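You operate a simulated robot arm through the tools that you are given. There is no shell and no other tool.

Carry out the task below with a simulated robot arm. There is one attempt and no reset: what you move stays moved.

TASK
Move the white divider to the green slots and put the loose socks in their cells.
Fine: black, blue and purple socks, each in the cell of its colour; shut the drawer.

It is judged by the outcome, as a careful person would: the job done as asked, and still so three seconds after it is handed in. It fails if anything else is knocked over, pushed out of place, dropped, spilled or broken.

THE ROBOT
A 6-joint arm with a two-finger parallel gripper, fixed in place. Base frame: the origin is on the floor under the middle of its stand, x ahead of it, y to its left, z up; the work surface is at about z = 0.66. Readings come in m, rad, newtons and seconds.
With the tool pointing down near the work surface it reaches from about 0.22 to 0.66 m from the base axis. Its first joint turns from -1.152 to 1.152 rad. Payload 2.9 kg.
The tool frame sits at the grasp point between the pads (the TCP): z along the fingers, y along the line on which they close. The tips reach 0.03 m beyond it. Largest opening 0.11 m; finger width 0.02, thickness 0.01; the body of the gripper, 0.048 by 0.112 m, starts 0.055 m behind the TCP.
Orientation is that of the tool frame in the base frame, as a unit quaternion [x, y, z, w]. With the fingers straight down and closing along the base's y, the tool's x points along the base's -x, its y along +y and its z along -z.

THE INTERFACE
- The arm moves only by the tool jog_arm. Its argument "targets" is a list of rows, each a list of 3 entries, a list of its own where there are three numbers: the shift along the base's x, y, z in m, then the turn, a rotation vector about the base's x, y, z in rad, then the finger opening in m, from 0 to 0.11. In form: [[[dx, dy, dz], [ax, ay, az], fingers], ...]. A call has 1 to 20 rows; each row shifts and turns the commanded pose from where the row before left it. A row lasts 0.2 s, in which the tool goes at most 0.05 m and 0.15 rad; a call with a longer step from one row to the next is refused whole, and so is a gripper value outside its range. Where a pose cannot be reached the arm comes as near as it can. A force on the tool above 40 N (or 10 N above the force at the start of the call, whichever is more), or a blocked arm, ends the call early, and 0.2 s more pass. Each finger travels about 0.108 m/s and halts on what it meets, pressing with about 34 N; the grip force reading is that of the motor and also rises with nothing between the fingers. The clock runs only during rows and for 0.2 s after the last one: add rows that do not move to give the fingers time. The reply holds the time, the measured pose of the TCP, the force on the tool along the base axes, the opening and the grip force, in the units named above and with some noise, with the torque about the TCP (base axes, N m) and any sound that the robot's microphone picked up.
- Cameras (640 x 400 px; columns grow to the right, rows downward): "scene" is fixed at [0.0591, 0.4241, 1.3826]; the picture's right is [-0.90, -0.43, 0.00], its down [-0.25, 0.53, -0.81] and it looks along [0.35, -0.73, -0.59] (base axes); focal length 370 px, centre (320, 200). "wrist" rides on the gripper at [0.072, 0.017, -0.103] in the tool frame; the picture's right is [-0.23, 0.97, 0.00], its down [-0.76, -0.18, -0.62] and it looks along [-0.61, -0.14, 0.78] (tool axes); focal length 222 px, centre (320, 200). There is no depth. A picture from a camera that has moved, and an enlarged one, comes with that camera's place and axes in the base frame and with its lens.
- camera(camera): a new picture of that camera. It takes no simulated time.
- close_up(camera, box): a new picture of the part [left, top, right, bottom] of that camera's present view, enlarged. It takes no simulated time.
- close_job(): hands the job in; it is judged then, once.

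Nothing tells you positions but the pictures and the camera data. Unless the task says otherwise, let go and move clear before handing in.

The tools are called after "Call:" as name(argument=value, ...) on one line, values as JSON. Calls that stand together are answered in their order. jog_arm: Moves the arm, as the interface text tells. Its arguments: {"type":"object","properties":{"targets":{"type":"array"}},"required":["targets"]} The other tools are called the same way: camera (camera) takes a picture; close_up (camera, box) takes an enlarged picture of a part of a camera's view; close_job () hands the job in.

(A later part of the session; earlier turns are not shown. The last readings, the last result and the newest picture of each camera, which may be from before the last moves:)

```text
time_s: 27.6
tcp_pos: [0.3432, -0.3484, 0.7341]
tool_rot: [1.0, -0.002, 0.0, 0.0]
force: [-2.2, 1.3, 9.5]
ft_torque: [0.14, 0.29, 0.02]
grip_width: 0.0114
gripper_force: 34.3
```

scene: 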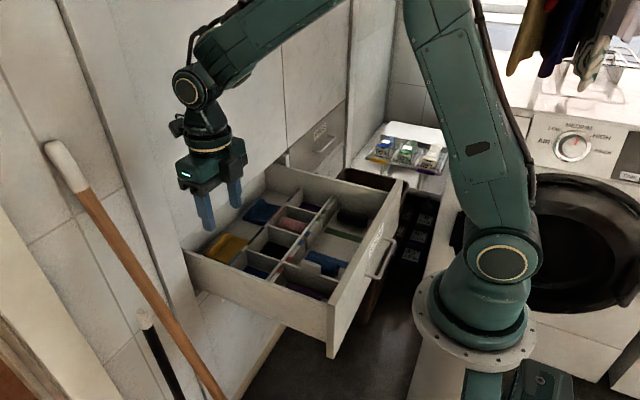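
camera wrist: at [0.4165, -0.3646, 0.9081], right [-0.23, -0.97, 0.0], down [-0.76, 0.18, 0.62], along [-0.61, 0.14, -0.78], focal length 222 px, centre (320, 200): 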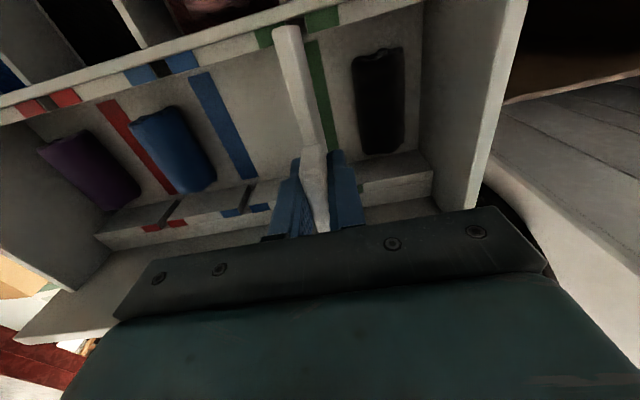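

The floor reaction (≈9.5 N) shows the divider is seated. I'll open the fingers a little and rise straight up.

Call:
jog_arm(targets=[[[0, 0, 0], [0, 0, 0], 0.02], [[0, 0, 0], [0, 0, 0], 0.035], [[0, 0, 0], [0, 0, 0], 0.035], [[0, 0, 0.02], [0, 0, 0], 0.035], [[0, 0, 0.03], [0, 0, 0], 0.035], [[0, 0, 0.03], [0, 0, 0], 0.035], [[0, 0, 0.03], [0, 0, 0], 0.035], [[0, 0, 0.03], [0, 0, 0], 0.05], [[0, 0, 0], [0, 0, 0], 0.06]])

Call:
camera(camera="wrist")

Call:
close_up(camera="wrist", box=[260, 0, 460, 160])

Call:
close_up(camera="scene", box=[220, 160, 420, 310])

```text
time_s: 29.6
tcp_pos: [0.3437, -0.3485, 0.8741]
tool_rot: [1.0, -0.002, 0.0, 0.001]
force: [-0.3, -0.1, 1.5]
ft_torque: [-0.02, -0.02, 0.01]
grip_width: 0.0598
gripper_force: 0.1
```

```text
taken
camera wrist: at [0.417, -0.3666, 0.9763], right [-0.23, -0.97, 0.0], down [-0.76, 0.18, 0.62], along [-0.61, 0.14, -0.78], focal length 222 px, centre (320, 200)
```

wrist: 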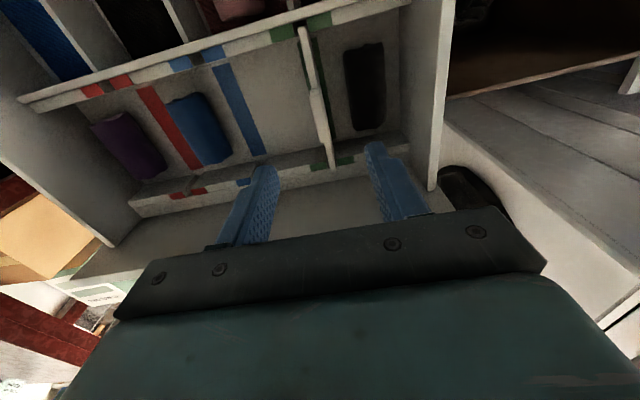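

```text
2.50 times, centred on (360, 80) of wrist
camera zoom: at [0.417, -0.3666, 0.9763], right [-0.23, -0.97, 0.0], down [-0.76, 0.18, 0.62], along [-0.61, 0.14, -0.78], focal length 555 px, centre (220, 500)
```

zoom: 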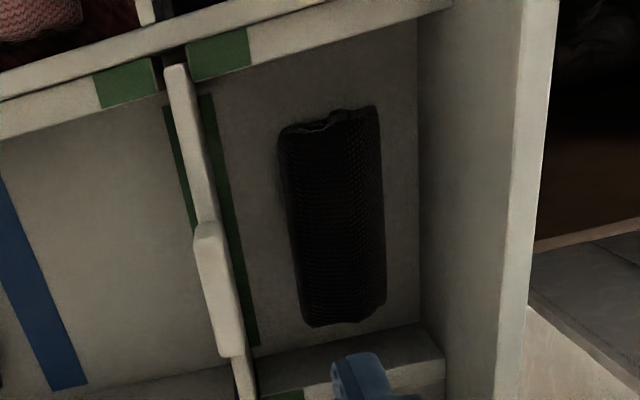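

```text
2.67 times, centred on (320, 235) of scene
camera zoom: at [0.0591, 0.4241, 1.3826], right [-0.9, -0.43, 0.0], down [-0.25, 0.53, -0.81], along [0.35, -0.73, -0.59], focal length 986 px, centre (320, 107)
```

zoom: 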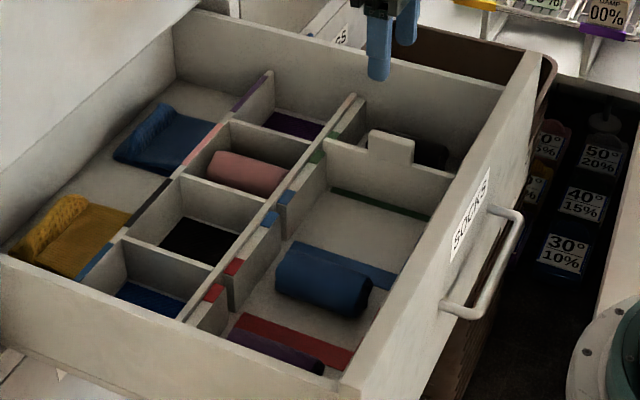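

The divider is properly in the green slots. But the black sock's bay is now only ~0.10 m wide between the tab and the tall drawer side (top z≈0.768), narrower than the gripper body (0.112 m), so I can't reach that sock. I'll lift the divider back out, park it briefly in the blue slots, fetch the black sock, then return it.

Call:
jog_arm(targets=[[[0, 0, -0.03], [0, 0, 0], 0.05], [[0, 0, -0.03], [0, 0, 0], 0.035], [[0, 0, -0.03], [0, 0, 0], 0.035], [[0, 0, -0.03], [0, 0, 0], 0.035], [[0, 0, -0.018], [0, 0, 0], 0.035], [[0, 0, 0], [0, 0, 0], 0.02], [[0, 0, 0], [0, 0, 0], 0.0], [[0, 0, 0], [0, 0, 0], 0.0]])

Call:
close_up(camera="wrist", box=[230, 60, 410, 240])

```text
time_s: 31.4
tcp_pos: [0.3421, -0.3461, 0.7367]
tool_rot: [1.0, -0.002, 0.0, 0.0]
force: [0.5, 0.0, 0.0]
ft_torque: [0.01, 0.02, -0.03]
grip_width: 0.0112
gripper_force: 34.3
```

```text
2.22 times, centred on (320, 150) of wrist
camera zoom: at [0.4159, -0.3648, 0.8383], right [-0.23, -0.97, 0.0], down [-0.76, 0.18, 0.62], along [-0.61, 0.14, -0.78], focal length 494 px, centre (320, 311)
```

zoom: 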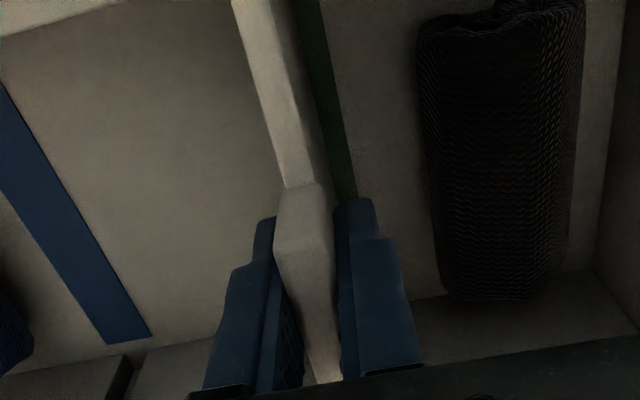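

The divider is gripped again. I'll lift it and move over the blue slots (y≈-0.236).

Call:
jog_arm(targets=[[[0, 0, 0.015], [0, 0, 0], 0.0], [[0, 0, 0.025], [0, 0, 0], 0.0], [[0, 0, 0.025], [0, 0, 0], 0.0], [[0, 0, 0.02], [0, 0, 0], 0.0], [[0, 0.025, 0], [0, 0, 0.004], 0.0], [[0, 0.03, 0], [0, 0, 0], 0.0], [[0, 0.03, 0], [0, 0, 0], 0.0], [[0, 0.0255, -0.005], [0, 0, 0], 0.0], [[0, 0, -0.008], [0, 0, 0], 0.0], [[0, 0, 0], [0, 0, 0], 0.0]])

Call:
close_up(camera="wrist", box=[240, 0, 360, 75])

Call:
camera(camera="wrist")

Call:
close_up(camera="scene", box=[270, 170, 390, 266])

```text
time_s: 33.6
tcp_pos: [0.3426, -0.2352, 0.8072]
tool_rot: [1.0, 0.001, 0.0, -0.001]
force: [-0.3, -0.6, -0.3]
ft_torque: [0.01, 0.02, 0.02]
grip_width: 0.0116
gripper_force: 33.7
```

```text
5.33 times, centred on (300, 38) of wrist
camera zoom: at [0.415, -0.2534, 0.9101], right [-0.23, -0.97, 0.0], down [-0.76, 0.18, 0.62], along [-0.61, 0.14, -0.78], focal length 1185 px, centre (427, 1067)
```

zoom: 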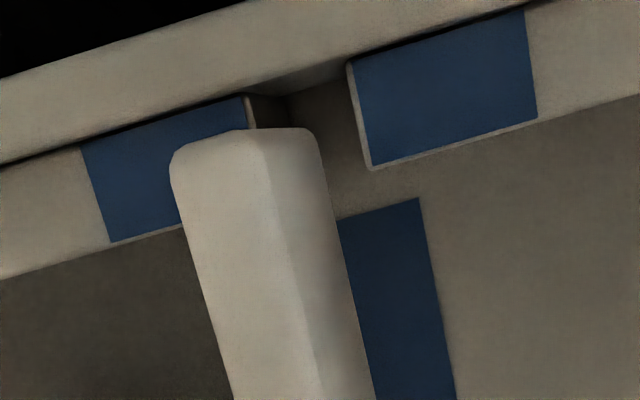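

```text
taken
camera wrist: at [0.415, -0.2534, 0.9101], right [-0.23, -0.97, 0.0], down [-0.76, 0.18, 0.62], along [-0.61, 0.14, -0.78], focal length 222 px, centre (320, 200)
```

wrist: 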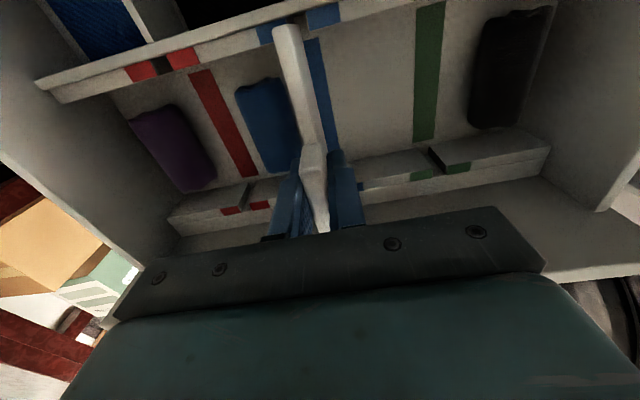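

```text
4.17 times, centred on (330, 218) of scene
camera zoom: at [0.0591, 0.4241, 1.3826], right [-0.9, -0.43, 0.0], down [-0.25, 0.53, -0.81], along [0.35, -0.73, -0.59], focal length 1541 px, centre (278, 125)
```

zoom: 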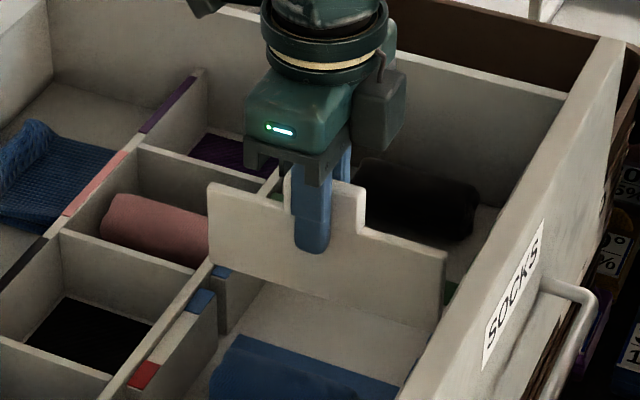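

Alignment over the blue gap is within a millimetre or so. I'll nudge it slightly and lower in small steps.

Call:
jog_arm(targets=[[[0.001, -0.0012, 0], [0, 0, 0], 0.0], [[0, 0, -0.008], [0, 0, 0], 0.0], [[0, 0, -0.008], [0, 0, 0], 0.0], [[0, 0, -0.008], [0, 0, 0], 0.0], [[0, 0, -0.008], [0, 0, 0], 0.0], [[0, 0, -0.008], [0, 0, 0], 0.0], [[0, 0, 0], [0, 0, 0], 0.0]])

Call:
close_up(camera="wrist", box=[230, 0, 370, 90])

```text
time_s: 35.2
tcp_pos: [0.345, -0.2379, 0.7666]
tool_rot: [1.0, 0.001, 0.0, 0.0]
force: [0.7, -0.9, -1.2]
ft_torque: [0.01, -0.02, 0.02]
grip_width: 0.0115
gripper_force: 34.1
```

```text
4.44 times, centred on (300, 45) of wrist
camera zoom: at [0.417, -0.255, 0.8701], right [-0.23, -0.97, 0.0], down [-0.76, 0.18, 0.62], along [-0.61, 0.14, -0.78], focal length 987 px, centre (409, 889)
```

zoom: 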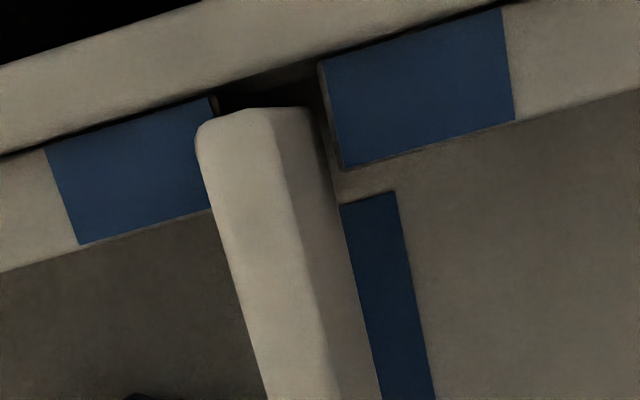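

The divider is in the blue gap with no contact force. I'll seat it on the floor, release and rise.

Call:
jog_arm(targets=[[[0, 0, -0.008], [0, 0, 0], 0.0], [[0, 0, -0.008], [0, 0, 0], 0.0], [[0, 0, -0.008], [0, 0, 0], 0.0], [[0, 0, -0.004], [0, 0, 0], 0.0], [[0, 0, -0.0015], [0, 0, 0], 0.0], [[0, 0, 0], [0, 0, 0], 0.0]])

```text
time_s: 36.6
tcp_pos: [0.3449, -0.2382, 0.739]
tool_rot: [1.0, 0.001, 0.0, -0.001]
force: [-0.5, -0.6, -2.3]
ft_torque: [0.01, 0.02, -0.02]
grip_width: 0.0113
gripper_force: 34.3
```

Call:
jog_arm(targets=[[[0, 0, -0.0015], [0, 0, 0], 0.0], [[0, 0, -0.0015], [0, 0, 0], 0.0], [[0, 0, 0], [0, 0, 0], 0.0]])

```text
time_s: 37.4
tcp_pos: [0.3449, -0.2388, 0.7357]
tool_rot: [1.0, 0.0, 0.0, 0.0]
force: [-1.4, 0.5, 7.3]
ft_torque: [0.03, 0.1, 0.0]
grip_width: 0.0115
gripper_force: 33.5
```

The divider is seated in the blue slots (floor reaction 7 N). I'll release, rise, and go above the black sock.

Call:
jog_arm(targets=[[[0, 0, 0], [0, 0, 0], 0.02], [[0, 0, 0], [0, 0, 0], 0.03], [[0, 0, 0], [0, 0, 0], 0.03], [[0, 0, 0.02], [0, 0, 0], 0.03], [[0, 0, 0.03], [0, 0, 0], 0.03], [[0, 0, 0.03], [0, 0, 0], 0.04], [[0, 0, 0.03], [0, 0, 0], 0.05], [[0, -0.03, 0.02], [0, 0, 0], 0.07], [[0, -0.03, 0], [0, 0, 0], 0.09], [[0, -0.03, 0], [0, 0, 0], 0.09], [[0, -0.03, 0], [0, 0, 0], 0.09], [[0, -0.03, 0], [0, 0, 0], 0.09], [[-0.005, -0.006, -0.02], [0, 0, 0], 0.09], [[0, 0, 0], [0, 0, 0], 0.09]])

Call:
camera(camera="wrist")

Call:
close_up(camera="wrist", box=[220, 0, 480, 200])

Call:
close_up(camera="scene", box=[250, 130, 430, 274])

```text
time_s: 40.4
tcp_pos: [0.3391, -0.3966, 0.8443]
tool_rot: [1.0, 0.001, 0.0, -0.001]
force: [0.4, -0.4, 0.1]
ft_torque: [-0.01, 0.0, 0.02]
grip_width: 0.0899
gripper_force: 0.1
```

```text
taken
camera wrist: at [0.413, -0.4131, 0.9467], right [-0.23, -0.97, 0.0], down [-0.76, 0.18, 0.62], along [-0.61, 0.14, -0.78], focal length 222 px, centre (320, 200)
```

wrist: 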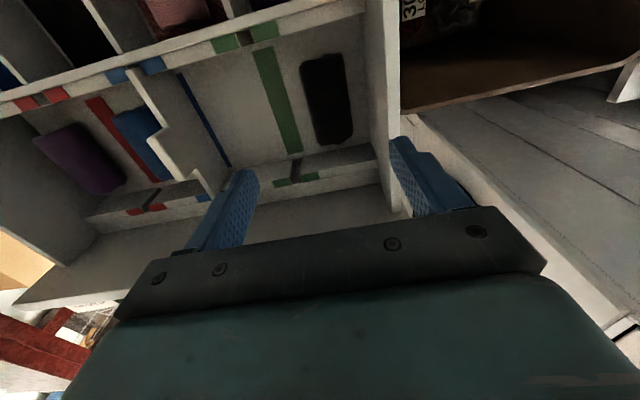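

```text
2.00 times, centred on (350, 100) of wrist
camera zoom: at [0.413, -0.4131, 0.9467], right [-0.23, -0.97, 0.0], down [-0.76, 0.18, 0.62], along [-0.61, 0.14, -0.78], focal length 444 px, centre (260, 400)
```

zoom: 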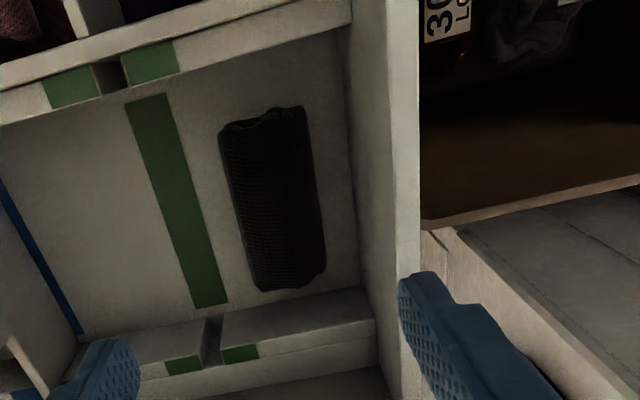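

```text
2.78 times, centred on (340, 202) of scene
camera zoom: at [0.0591, 0.4241, 1.3826], right [-0.9, -0.43, 0.0], down [-0.25, 0.53, -0.81], along [0.35, -0.73, -0.59], focal length 1027 px, centre (264, 194)
```

zoom: 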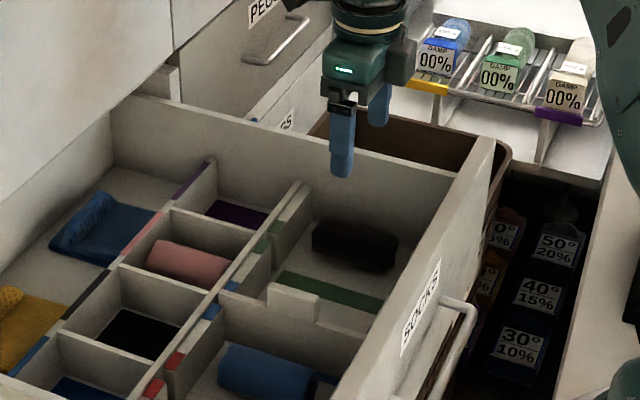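

The black sock spans y≈-0.380 to -0.431, x≈0.285–0.385; the side wall's inner face is at y≈-0.454. I'll shift to y=-0.392 so the gripper body clears the wall, descend partway, and check.

Call:
jog_arm(targets=[[[-0.001, 0.0046, 0], [0, 0, -0.002], 0.09], [[0, 0, -0.02], [0, 0, 0], 0.09], [[0, 0, -0.03], [0, 0, 0], 0.09], [[0, 0, -0.03], [0, 0, 0], 0.09], [[0, 0, -0.03], [0, 0, 0], 0.09], [[0, 0, -0.01], [0, 0, 0], 0.09], [[0, 0, 0], [0, 0, 0], 0.09]])

Call:
camera(camera="wrist")

Call:
close_up(camera="scene", box=[290, 150, 410, 246])

```text
time_s: 42.0
tcp_pos: [0.339, -0.3905, 0.7235]
tool_rot: [1.0, 0.0, 0.001, 0.0]
force: [0.2, 1.5, -0.9]
ft_torque: [0.0, 0.01, -0.01]
grip_width: 0.0901
gripper_force: 0.0
```

```text
taken
camera wrist: at [0.412, -0.4077, 0.8262], right [-0.23, -0.97, 0.0], down [-0.76, 0.18, 0.62], along [-0.61, 0.14, -0.78], focal length 222 px, centre (320, 200)
```

wrist: 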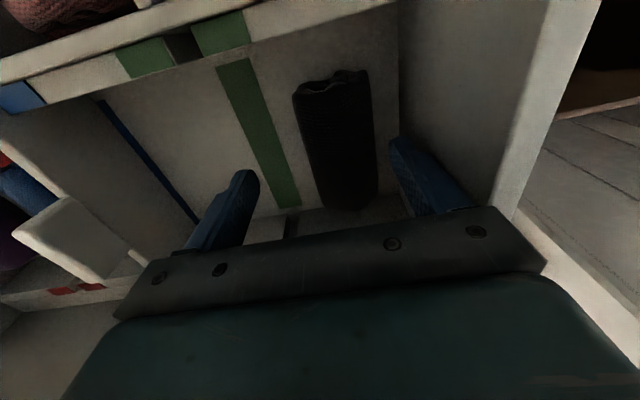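

```text
4.17 times, centred on (350, 198) of scene
camera zoom: at [0.0591, 0.4241, 1.3826], right [-0.9, -0.43, 0.0], down [-0.25, 0.53, -0.81], along [0.35, -0.73, -0.59], focal length 1541 px, centre (195, 208)
```

zoom: 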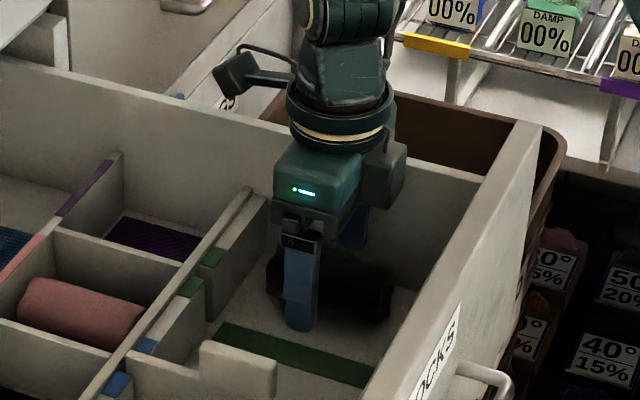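

The fingers straddle the black sock with clearance to the wall. I'll finish the descent and close.

Call:
jog_arm(targets=[[[0, 0, -0.015], [0, 0, 0], 0.09], [[0, 0, -0.015], [0, 0, 0], 0.09], [[0, 0, -0.0085], [0, 0, 0], 0.09], [[0, 0, 0], [0, 0, 0], 0.07], [[0, 0, 0], [0, 0, 0], 0.055], [[0, 0, 0], [0, 0, 0], 0.04], [[0, 0, 0], [0, 0, 0], 0.02], [[0, 0, 0], [0, 0, 0], 0.0], [[0, 0, 0], [0, 0, 0], 0.0]])

Call:
camera(camera="wrist")

Call:
close_up(camera="scene", box=[290, 150, 410, 246])

```text
time_s: 43.1
tcp_pos: [0.3403, -0.3894, 0.6895]
tool_rot: [1.0, 0.001, 0.002, 0.001]
force: [0.8, -1.0, 2.0]
ft_torque: [0.03, 0.01, 0.0]
grip_width: 0.0563
gripper_force: 1.3
stopped in row 5: the force on the tool passed its limit at 48 N (the readings are from after the stop); the commanded pose is now the measured one
```

```text
taken
camera wrist: at [0.4131, -0.4076, 0.7932], right [-0.23, -0.97, 0.0], down [-0.77, 0.18, 0.62], along [-0.6, 0.14, -0.79], focal length 222 px, centre (320, 200)
```

wrist: 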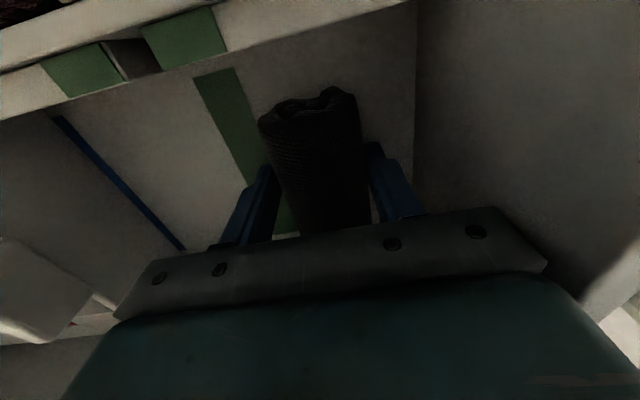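

```text
4.17 times, centred on (350, 198) of scene
camera zoom: at [0.0591, 0.4241, 1.3826], right [-0.9, -0.43, 0.0], down [-0.25, 0.53, -0.81], along [0.35, -0.73, -0.59], focal length 1541 px, centre (195, 208)
```

zoom: 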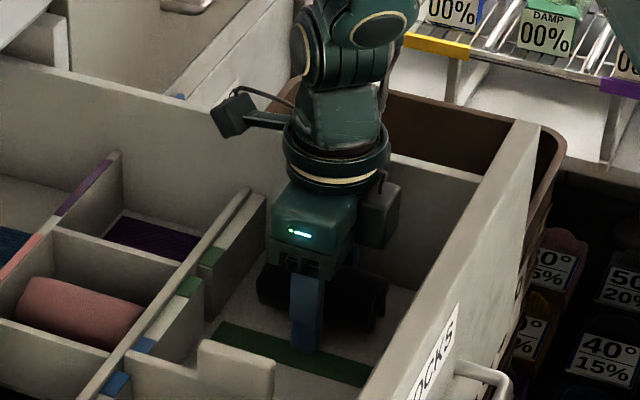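

The move stopped on a brief force spike — the fingertips likely grazed the drawer floor (so it's nearer z≈0.66). Readings are calm now, so I'll rise a few millimetres and close slowly.

Call:
jog_arm(targets=[[[0, 0, 0.004], [0, 0, 0], 0.056], [[0, 0, 0], [0, 0, 0], 0.052], [[0, 0, 0], [0, 0, 0], 0.048], [[0, 0, 0], [0, 0, 0], 0.044], [[0, 0, 0], [0, 0, 0], 0.04], [[0, 0, 0], [0, 0, 0], 0.036], [[0, 0, 0], [0, 0, 0], 0.03], [[0, 0, 0], [0, 0, 0], 0.02]])

Call:
camera(camera="wrist")

```text
time_s: 44.9
tcp_pos: [0.3397, -0.3892, 0.6941]
tool_rot: [1.0, 0.001, 0.002, -0.001]
force: [0.0, -0.3, 0.2]
ft_torque: [0.01, 0.0, -0.02]
grip_width: 0.0556
gripper_force: 34.4
```

```text
taken
camera wrist: at [0.4133, -0.4071, 0.7971], right [-0.23, -0.97, 0.0], down [-0.76, 0.18, 0.62], along [-0.6, 0.14, -0.78], focal length 222 px, centre (320, 200)
```

wrist: 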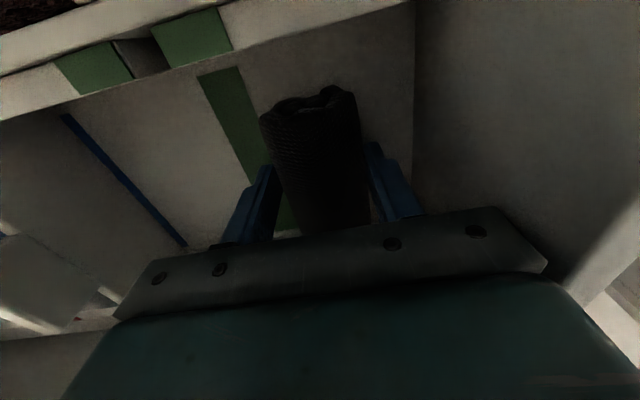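

The black sock is gripped (width 5.6 cm, 34 N). I'll lift it straight up and check it.

Call:
jog_arm(targets=[[[0, 0, 0.01], [0, 0, 0], 0.02], [[0, 0, 0.02], [0, 0, 0], 0.02], [[0, 0, 0.02], [0, 0, 0], 0.02], [[0, 0, 0.02], [0, 0, 0], 0.02], [[0, 0, 0.02], [0, 0, 0], 0.02], [[0, 0, 0.02], [0, 0, 0], 0.02], [[0, 0, 0.02], [0, 0, 0], 0.02], [[0, 0, 0], [0, 0, 0], 0.02]])

Call:
camera(camera="wrist")

Call:
close_up(camera="scene", box=[230, 110, 410, 270])

```text
time_s: 46.7
tcp_pos: [0.3395, -0.3903, 0.8244]
tool_rot: [1.0, 0.001, 0.002, 0.0]
force: [-1.1, 0.5, 0.3]
ft_torque: [-0.02, 0.01, 0.0]
grip_width: 0.0556
gripper_force: 34.0
```

```text
taken
camera wrist: at [0.412, -0.4071, 0.9281], right [-0.23, -0.97, 0.0], down [-0.76, 0.18, 0.62], along [-0.6, 0.14, -0.78], focal length 222 px, centre (320, 200)
```

wrist: 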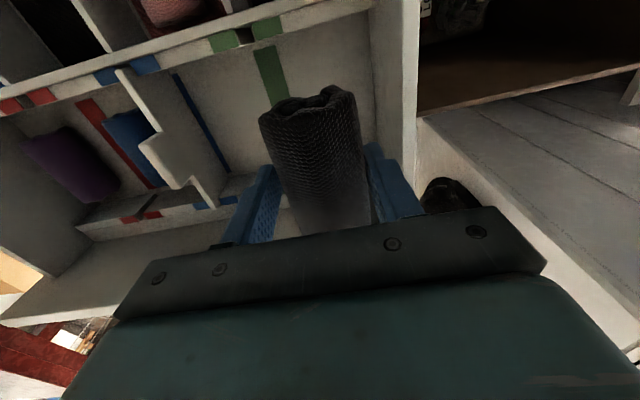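

```text
2.50 times, centred on (320, 190) of scene
camera zoom: at [0.0591, 0.4241, 1.3826], right [-0.9, -0.43, 0.0], down [-0.25, 0.53, -0.81], along [0.35, -0.73, -0.59], focal length 924 px, centre (320, 225)
```

zoom: 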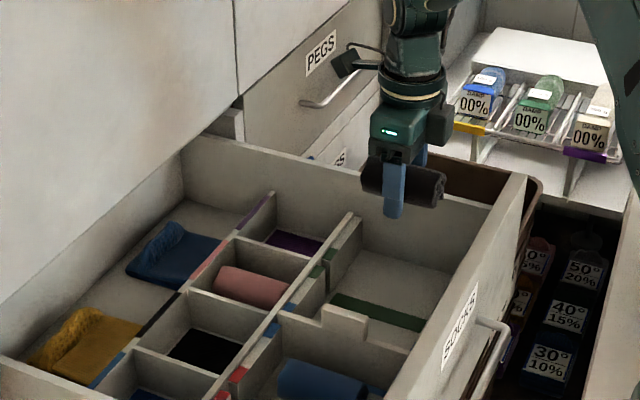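

The black sock is securely held. I'll carry it over to above the black cell (centre ≈ x 0.484, y -0.181).

Call:
jog_arm(targets=[[[0.018, 0.026, 0], [0, 0, 0], 0.02], [[0.018, 0.026, 0], [0, 0, 0], 0.02], [[0.018, 0.026, 0], [0, 0, 0], 0.02], [[0.018, 0.026, 0], [0, 0, 0], 0.02], [[0.018, 0.026, 0], [0, 0, 0], 0.02], [[0.018, 0.026, 0], [0, 0, 0], 0.02], [[0.018, 0.026, 0], [0, 0, 0], 0.02], [[0.0175, 0.0265, 0], [0, 0, 0], 0.02], [[0, 0, 0], [0, 0, 0], 0.02]])

Call:
camera(camera="wrist")

Call:
close_up(camera="scene", box=[190, 140, 350, 280])

```text
time_s: 48.7
tcp_pos: [0.4836, -0.1809, 0.8257]
tool_rot: [1.0, 0.001, 0.002, 0.0]
force: [-0.8, 0.2, -0.8]
ft_torque: [0.01, -0.02, 0.04]
grip_width: 0.0555
gripper_force: 33.8
```

```text
taken
camera wrist: at [0.5556, -0.1986, 0.9292], right [-0.23, -0.97, 0.0], down [-0.76, 0.18, 0.62], along [-0.6, 0.14, -0.78], focal length 222 px, centre (320, 200)
```

wrist: 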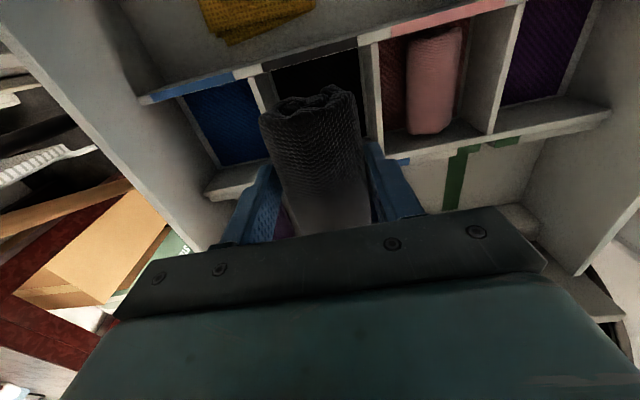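

```text
2.86 times, centred on (270, 210) of scene
camera zoom: at [0.0591, 0.4241, 1.3826], right [-0.9, -0.43, 0.0], down [-0.25, 0.53, -0.81], along [0.35, -0.73, -0.59], focal length 1057 px, centre (463, 171)
```

zoom: 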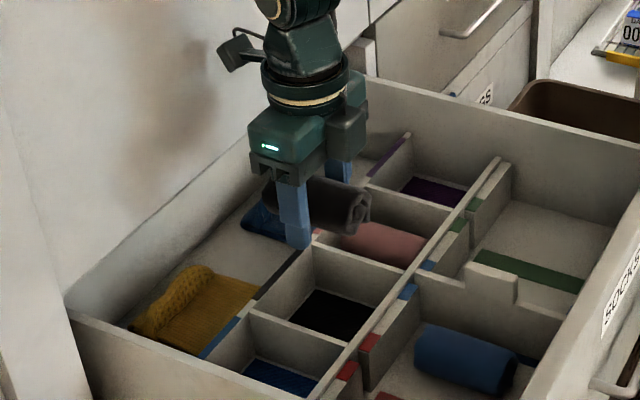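

I'm over the black cell. I'll zoom in to check its walls against the sock before lowering.

Call:
close_up(camera="wrist", box=[190, 20, 430, 170])

```text
2.67 times, centred on (310, 95) of wrist
camera zoom: at [0.5556, -0.1986, 0.9292], right [-0.23, -0.97, 0.0], down [-0.76, 0.18, 0.62], along [-0.6, 0.14, -0.78], focal length 592 px, centre (347, 480)
```

zoom: 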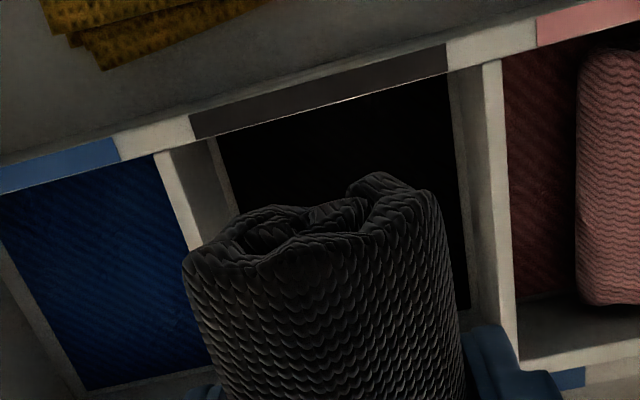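

The cell interior is about y -0.134…-0.236 and x 0.430…0.533. I'll correct by (-3.6, -3.5) mm and lower the sock partway.

Call:
jog_arm(targets=[[[-0.0036, -0.0035, 0], [0, 0, 0], 0.02], [[0, 0, -0.02], [0, 0, 0], 0.02], [[0, 0, -0.02], [0, 0, 0], 0.02], [[0, 0, -0.02], [0, 0, 0], 0.02], [[0, 0, -0.015], [0, 0, 0], 0.02], [[0, 0, 0], [0, 0, 0], 0.02]])

Call:
camera(camera="wrist")

Call:
close_up(camera="scene", box=[190, 160, 350, 290])

```text
time_s: 50.1
tcp_pos: [0.4808, -0.1851, 0.7493]
tool_rot: [1.0, 0.001, 0.003, 0.0]
force: [1.0, 0.4, -0.7]
ft_torque: [-0.02, 0.02, -0.02]
grip_width: 0.0553
gripper_force: 34.3
```

```text
taken
camera wrist: at [0.5536, -0.2031, 0.8516], right [-0.23, -0.97, 0.0], down [-0.76, 0.18, 0.62], along [-0.6, 0.14, -0.78], focal length 222 px, centre (320, 200)
```

wrist: 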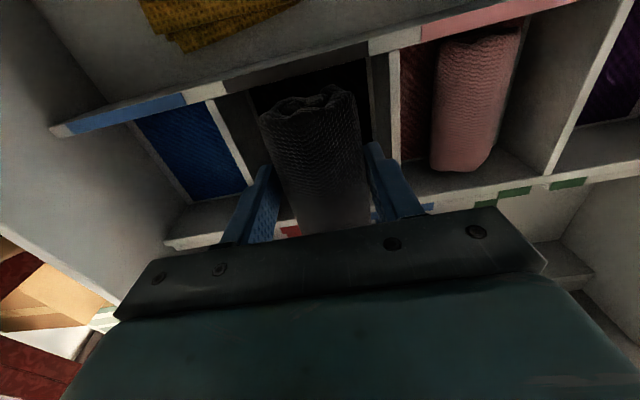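

```text
3.08 times, centred on (270, 225) of scene
camera zoom: at [0.0591, 0.4241, 1.3826], right [-0.9, -0.43, 0.0], down [-0.25, 0.53, -0.81], along [0.35, -0.73, -0.59], focal length 1138 px, centre (474, 123)
```

zoom: 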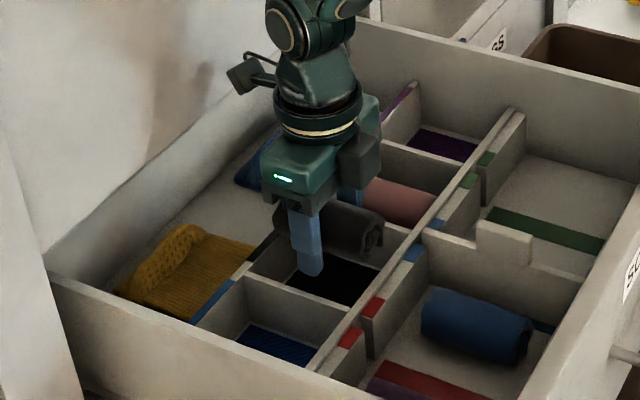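

The sock is aligned over the cell between the walls. I'll lower it to the mat.

Call:
jog_arm(targets=[[[0, 0, -0.015], [0, 0, 0], 0.02], [[0, 0, -0.015], [0, 0, 0], 0.02], [[0, 0, -0.01], [0, 0, 0], 0.02], [[0, 0, -0.006], [0, 0, 0], 0.02], [[0, 0, -0.004], [0, 0, 0], 0.02], [[0, 0, 0], [0, 0, 0], 0.02]])

Call:
camera(camera="wrist")

Call:
close_up(camera="scene", box=[190, 160, 350, 290])

```text
time_s: 51.5
tcp_pos: [0.4805, -0.1851, 0.6982]
tool_rot: [1.0, 0.001, 0.002, 0.0]
force: [-0.1, -0.1, 1.1]
ft_torque: [-0.01, -0.04, 0.0]
grip_width: 0.0555
gripper_force: 34.4
```

```text
taken
camera wrist: at [0.5524, -0.2033, 0.8014], right [-0.23, -0.97, 0.0], down [-0.76, 0.18, 0.62], along [-0.6, 0.14, -0.78], focal length 222 px, centre (320, 200)
```

wrist: 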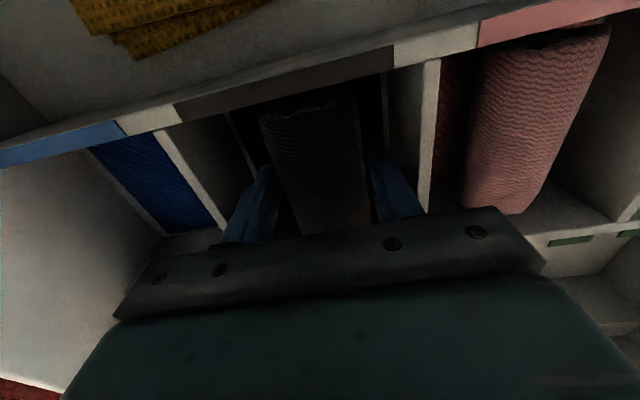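

```text
3.08 times, centred on (270, 225) of scene
camera zoom: at [0.0591, 0.4241, 1.3826], right [-0.9, -0.43, 0.0], down [-0.25, 0.53, -0.81], along [0.35, -0.73, -0.59], focal length 1138 px, centre (474, 123)
```

zoom: 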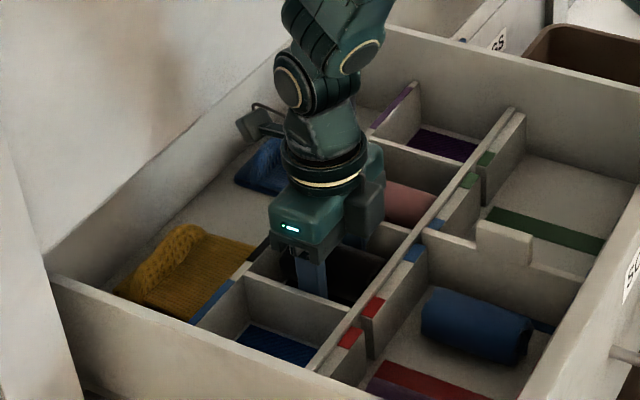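

I'm about 4 mm above the grip height used on the bay floor. I'll lower a touch more to feel contact, then release.

Call:
jog_arm(targets=[[[0, 0, -0.0015], [0, 0, 0], 0.02], [[0, 0, -0.0015], [0, 0, 0], 0.02], [[0, 0, 0], [0, 0, 0], 0.02]])

```text
time_s: 52.3
tcp_pos: [0.4804, -0.1851, 0.6968]
tool_rot: [1.0, 0.001, 0.002, 0.0]
force: [0.1, 0.1, 0.3]
ft_torque: [-0.02, -0.01, -0.02]
grip_width: 0.0551
gripper_force: 33.6
```

Call:
jog_arm(targets=[[[0, 0, -0.0015], [0, 0, 0], 0.02], [[0, 0, -0.0015], [0, 0, 0], 0.02], [[0, 0, 0], [0, 0, 0], 0.02]])

```text
time_s: 53.1
tcp_pos: [0.4803, -0.1847, 0.6931]
tool_rot: [1.0, 0.001, 0.002, 0.0]
force: [-0.2, 0.2, 0.3]
ft_torque: [0.01, -0.01, -0.03]
grip_width: 0.0553
gripper_force: 34.3
```

Call:
jog_arm(targets=[[[0, 0, -0.0015], [0, 0, 0], 0.02], [[0, 0, 0], [0, 0, 0], 0.02], [[0, 0, 0], [0, 0, 0], 0.057], [[0, 0, 0], [0, 0, 0], 0.061], [[0, 0, 0], [0, 0, 0], 0.066], [[0, 0, 0], [0, 0, 0], 0.066]])

Call:
camera(camera="wrist")

```text
time_s: 54.5
tcp_pos: [0.4796, -0.1845, 0.6901]
tool_rot: [1.0, 0.001, 0.001, 0.0]
force: [-0.3, -0.1, 0.4]
ft_torque: [-0.01, 0.0, -0.02]
grip_width: 0.0663
gripper_force: 0.0
```

```text
taken
camera wrist: at [0.553, -0.2024, 0.794], right [-0.23, -0.97, 0.0], down [-0.76, 0.18, 0.62], along [-0.6, 0.14, -0.78], focal length 222 px, centre (320, 200)
```

wrist: 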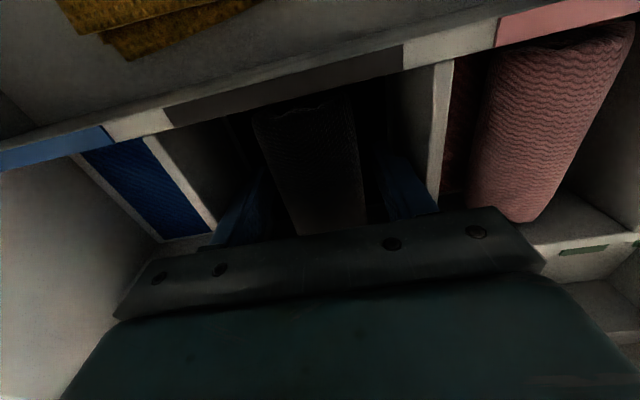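

The black sock is released in its cell. I'll rise straight up and check it stayed.

Call:
jog_arm(targets=[[[0, 0, 0.015], [0, 0, 0], 0.066], [[0, 0, 0.025], [0, 0, 0], 0.066], [[0, 0, 0.03], [0, 0, 0], 0.066], [[0, 0, 0.03], [0, 0, 0], 0.066], [[0, 0, 0.03], [0, 0, 0], 0.06], [[0, 0, 0.02], [0, 0, 0], 0.05], [[0, 0, 0], [0, 0, 0], 0.05]])

Call:
camera(camera="wrist")

Call:
close_up(camera="scene", box=[190, 160, 350, 290])

```text
time_s: 56.1
tcp_pos: [0.4798, -0.1846, 0.8417]
tool_rot: [1.0, 0.001, 0.002, 0.0]
force: [-0.7, -0.6, -0.1]
ft_torque: [-0.03, 0.03, 0.0]
grip_width: 0.0503
gripper_force: 0.0
```

```text
taken
camera wrist: at [0.5529, -0.2015, 0.9443], right [-0.23, -0.97, 0.0], down [-0.76, 0.18, 0.62], along [-0.6, 0.14, -0.78], focal length 222 px, centre (320, 200)
```

wrist: 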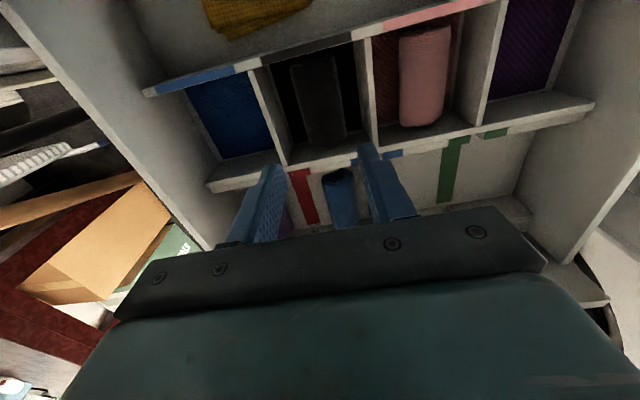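

```text
3.08 times, centred on (270, 225) of scene
camera zoom: at [0.0591, 0.4241, 1.3826], right [-0.9, -0.43, 0.0], down [-0.25, 0.53, -0.81], along [0.35, -0.73, -0.59], focal length 1138 px, centre (474, 123)
```

zoom: 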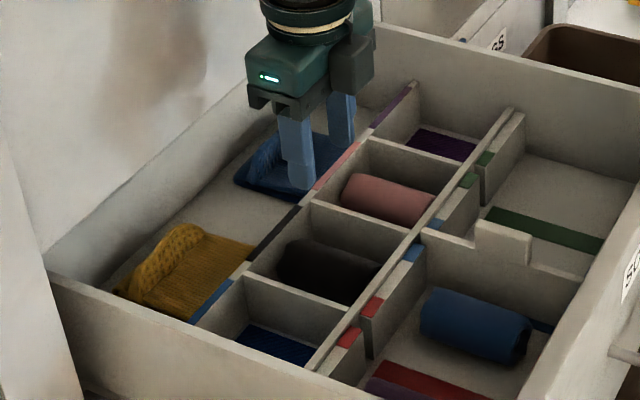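

The black sock lies neatly in the black cell. Next I'll return to the divider in the blue slots, regrip it and take it to the green slots.

Call:
jog_arm(targets=[[[-0.027, -0.0108, 0], [0, 0, 0], 0.05], [[-0.027, -0.0108, 0], [0, 0, 0], 0.045], [[-0.027, -0.0108, 0], [0, 0, 0], 0.04], [[-0.027, -0.0108, 0], [0, 0, 0], 0.035], [[-0.027, -0.011, 0], [0, 0, -0.002], 0.035], [[0, 0, -0.02], [0, 0, 0], 0.035], [[0, 0, 0], [0, 0, 0], 0.035]])

Call:
close_up(camera="wrist", box=[230, 60, 410, 240])

```text
time_s: 57.7
tcp_pos: [0.346, -0.2393, 0.8217]
tool_rot: [1.0, 0.0, 0.002, 0.0]
force: [0.3, -0.7, -0.8]
ft_torque: [-0.01, 0.02, 0.01]
grip_width: 0.0347
gripper_force: 0.1
```

```text
2.22 times, centred on (320, 150) of wrist
camera zoom: at [0.4186, -0.2574, 0.9234], right [-0.23, -0.97, 0.0], down [-0.76, 0.18, 0.62], along [-0.6, 0.14, -0.79], focal length 494 px, centre (320, 311)
```

zoom: 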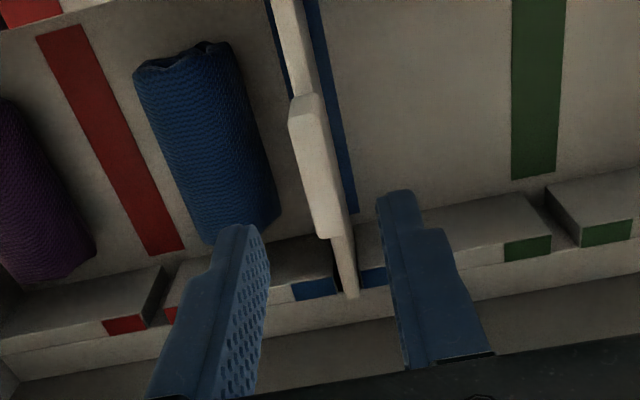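

The fingers are centred over the tab. I'll descend and grip.

Call:
jog_arm(targets=[[[0, 0, -0.02], [0, 0, 0], 0.035], [[0, 0, -0.025], [0, 0, 0], 0.035], [[0, 0, -0.025], [0, 0, 0], 0.035], [[0, 0, -0.016], [0, 0, 0], 0.035], [[0, 0, 0], [0, 0, 0], 0.02], [[0, 0, 0], [0, 0, 0], 0.0], [[0, 0, 0], [0, 0, 0], 0.0], [[0, 0, 0], [0, 0, 0], 0.0]])

Call:
close_up(camera="wrist", box=[230, 60, 410, 240])

```text
time_s: 59.5
tcp_pos: [0.3452, -0.2384, 0.7336]
tool_rot: [1.0, -0.001, 0.002, 0.0]
force: [0.0, -0.4, -0.3]
ft_torque: [0.01, 0.04, -0.01]
grip_width: 0.0112
gripper_force: 34.4
```

```text
2.22 times, centred on (320, 150) of wrist
camera zoom: at [0.4175, -0.2567, 0.8376], right [-0.23, -0.97, 0.0], down [-0.76, 0.18, 0.62], along [-0.6, 0.14, -0.78], focal length 494 px, centre (320, 311)
```

zoom: 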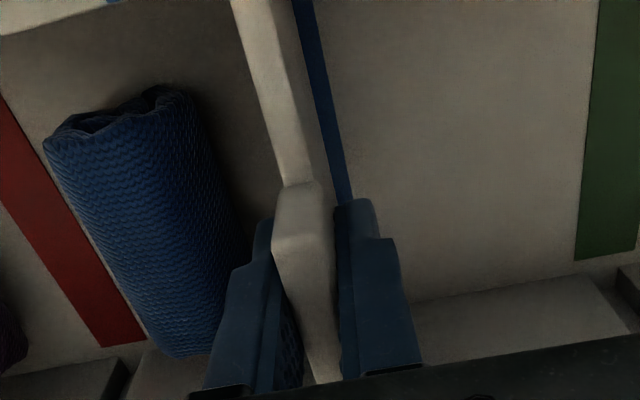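

Gripped. I'll lift, carry it 11 cm to −y over the green slots and check.

Call:
jog_arm(targets=[[[0, 0, 0.015], [0, 0, 0], 0.0], [[0, 0, 0.025], [0, 0, 0], 0.0], [[0, 0, 0.025], [0, 0, 0], 0.0], [[0, 0, 0.02], [0, 0, 0], 0.0], [[0, -0.025, 0], [0, 0, 0], 0.0], [[0, -0.03, 0], [0, 0, 0], 0.0], [[0, -0.03, 0], [0, 0, 0], 0.0], [[0, -0.0245, -0.005], [0, 0, 0], 0.0], [[0, 0, -0.006], [0, 0, 0], 0.0], [[0, 0, 0], [0, 0, 0], 0.0]])

Call:
close_up(camera="wrist", box=[240, 0, 360, 75])

Call:
close_up(camera="scene", box=[290, 160, 410, 256])

```text
time_s: 61.7
tcp_pos: [0.3442, -0.3476, 0.8108]
tool_rot: [1.0, 0.001, 0.003, 0.0]
force: [0.3, -0.8, -1.4]
ft_torque: [0.0, 0.0, 0.01]
grip_width: 0.0113
gripper_force: 34.2
```

```text
5.33 times, centred on (300, 38) of wrist
camera zoom: at [0.4173, -0.3654, 0.9135], right [-0.23, -0.97, 0.0], down [-0.76, 0.18, 0.62], along [-0.6, 0.14, -0.78], focal length 1185 px, centre (427, 1067)
```

zoom: 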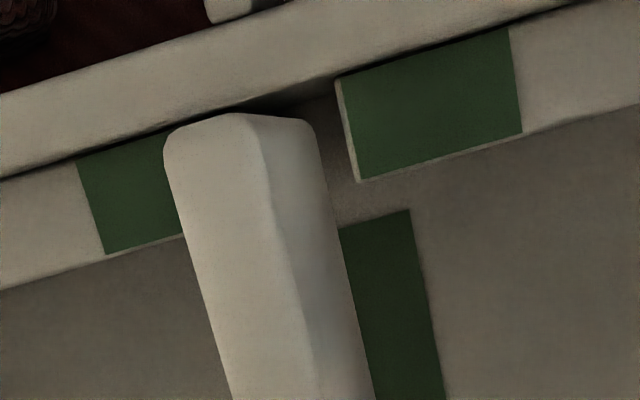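

```text
4.17 times, centred on (350, 208) of scene
camera zoom: at [0.0591, 0.4241, 1.3826], right [-0.9, -0.43, 0.0], down [-0.25, 0.53, -0.81], along [0.35, -0.73, -0.59], focal length 1541 px, centre (195, 167)
```

zoom: 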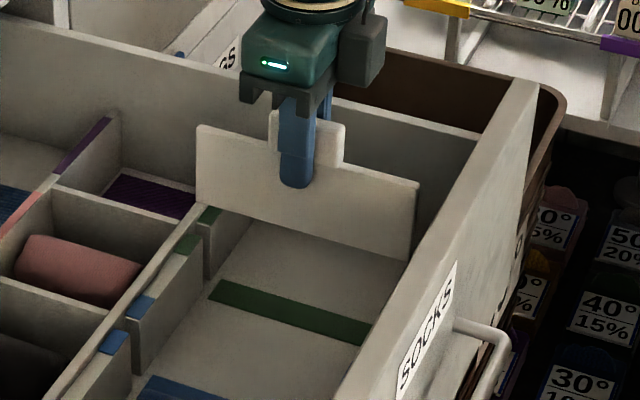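

Alignment in y matches the earlier successful insertion; the divider sits ~2 mm further to +x and the tool has a tiny pitch error. I'll trim both and lower in small steps.

Call:
jog_arm(targets=[[[-0.0017, -0.0005, 0], [0, 0.005, 0], 0.0], [[0, 0, -0.008], [0, 0, 0], 0.0], [[0, 0, -0.008], [0, 0, 0], 0.0], [[0, 0, -0.008], [0, 0, 0], 0.0], [[0, 0, -0.008], [0, 0, 0], 0.0], [[0, 0, -0.006], [0, 0, 0], 0.0], [[0, 0, 0], [0, 0, 0], 0.0]])

Call:
close_up(camera="wrist", box=[230, 0, 370, 90])

Call:
close_up(camera="scene", box=[290, 160, 410, 256])

```text
time_s: 63.3
tcp_pos: [0.3453, -0.3493, 0.771]
tool_rot: [1.0, 0.0, -0.001, -0.001]
force: [0.6, -0.1, 0.0]
ft_torque: [-0.03, 0.0, -0.02]
grip_width: 0.0115
gripper_force: 33.8
```

```text
4.44 times, centred on (300, 45) of wrist
camera zoom: at [0.417, -0.3663, 0.8739], right [-0.23, -0.97, 0.0], down [-0.76, 0.18, 0.62], along [-0.61, 0.14, -0.78], focal length 987 px, centre (409, 889)
```

zoom: 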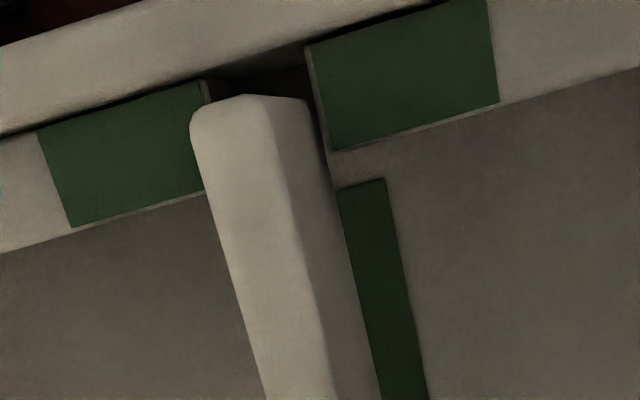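

```text
4.17 times, centred on (350, 208) of scene
camera zoom: at [0.0591, 0.4241, 1.3826], right [-0.9, -0.43, 0.0], down [-0.25, 0.53, -0.81], along [0.35, -0.73, -0.59], focal length 1541 px, centre (195, 167)
```

zoom: 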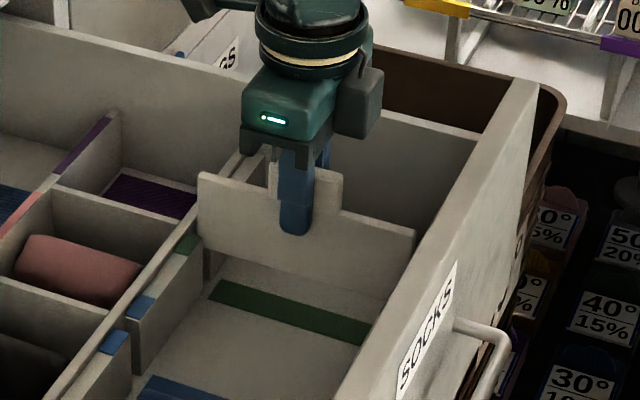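

It's entering the green slots without contact. I'll lower to the floor.

Call:
jog_arm(targets=[[[0, 0, -0.008], [0, 0, 0], 0.0], [[0, 0, -0.008], [0, 0, 0], 0.0], [[0, 0, -0.008], [0, 0, 0], 0.0], [[0, 0, -0.008], [0, 0, 0], 0.0], [[0, 0, -0.003], [0, 0, 0], 0.0], [[0, 0, -0.0015], [0, 0, 0], 0.0], [[0, 0, 0], [0, 0, 0], 0.0]])

```text
time_s: 64.9
tcp_pos: [0.3435, -0.3493, 0.7358]
tool_rot: [1.0, 0.0, 0.0, 0.001]
force: [-2.5, 1.7, 7.9]
ft_torque: [0.09, -0.56, 0.15]
grip_width: 0.0111
gripper_force: 33.9
```

Call:
close_up(camera="wrist", box=[210, 0, 370, 100])

Call:
close_up(camera="scene", box=[290, 170, 410, 266])

Call:
jog_arm(targets=[[[0, 0, -0.0008], [0, 0, 0], 0.0], [[0, 0, 0], [0, 0, 0], 0.0]])

```text
4.00 times, centred on (290, 50) of wrist
camera zoom: at [0.4169, -0.3668, 0.8373], right [-0.23, -0.97, 0.0], down [-0.76, 0.18, 0.62], along [-0.61, 0.14, -0.78], focal length 888 px, centre (440, 800)
```

zoom: 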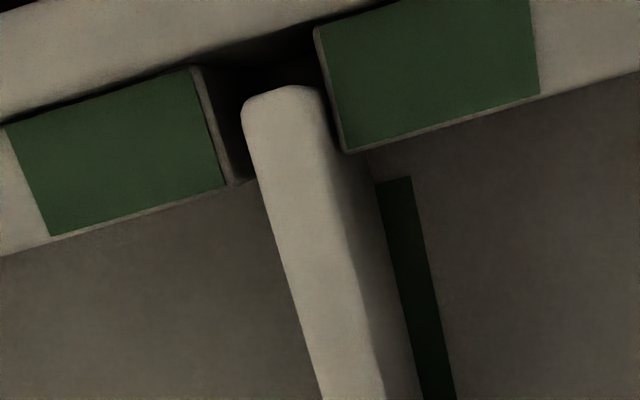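

```text
4.17 times, centred on (350, 218) of scene
camera zoom: at [0.0589, 0.4242, 1.3826], right [-0.9, -0.43, 0.0], down [-0.25, 0.53, -0.81], along [0.35, -0.73, -0.59], focal length 1541 px, centre (195, 125)
```

zoom: 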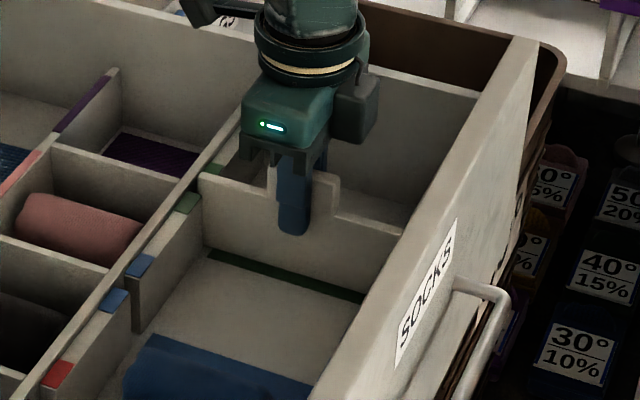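

```text
time_s: 65.5
tcp_pos: [0.3447, -0.3488, 0.7348]
tool_rot: [1.0, 0.0, 0.002, 0.001]
force: [-1.6, 0.4, 14.7]
ft_torque: [0.03, -1.03, 0.03]
grip_width: 0.0114
gripper_force: 34.0
```

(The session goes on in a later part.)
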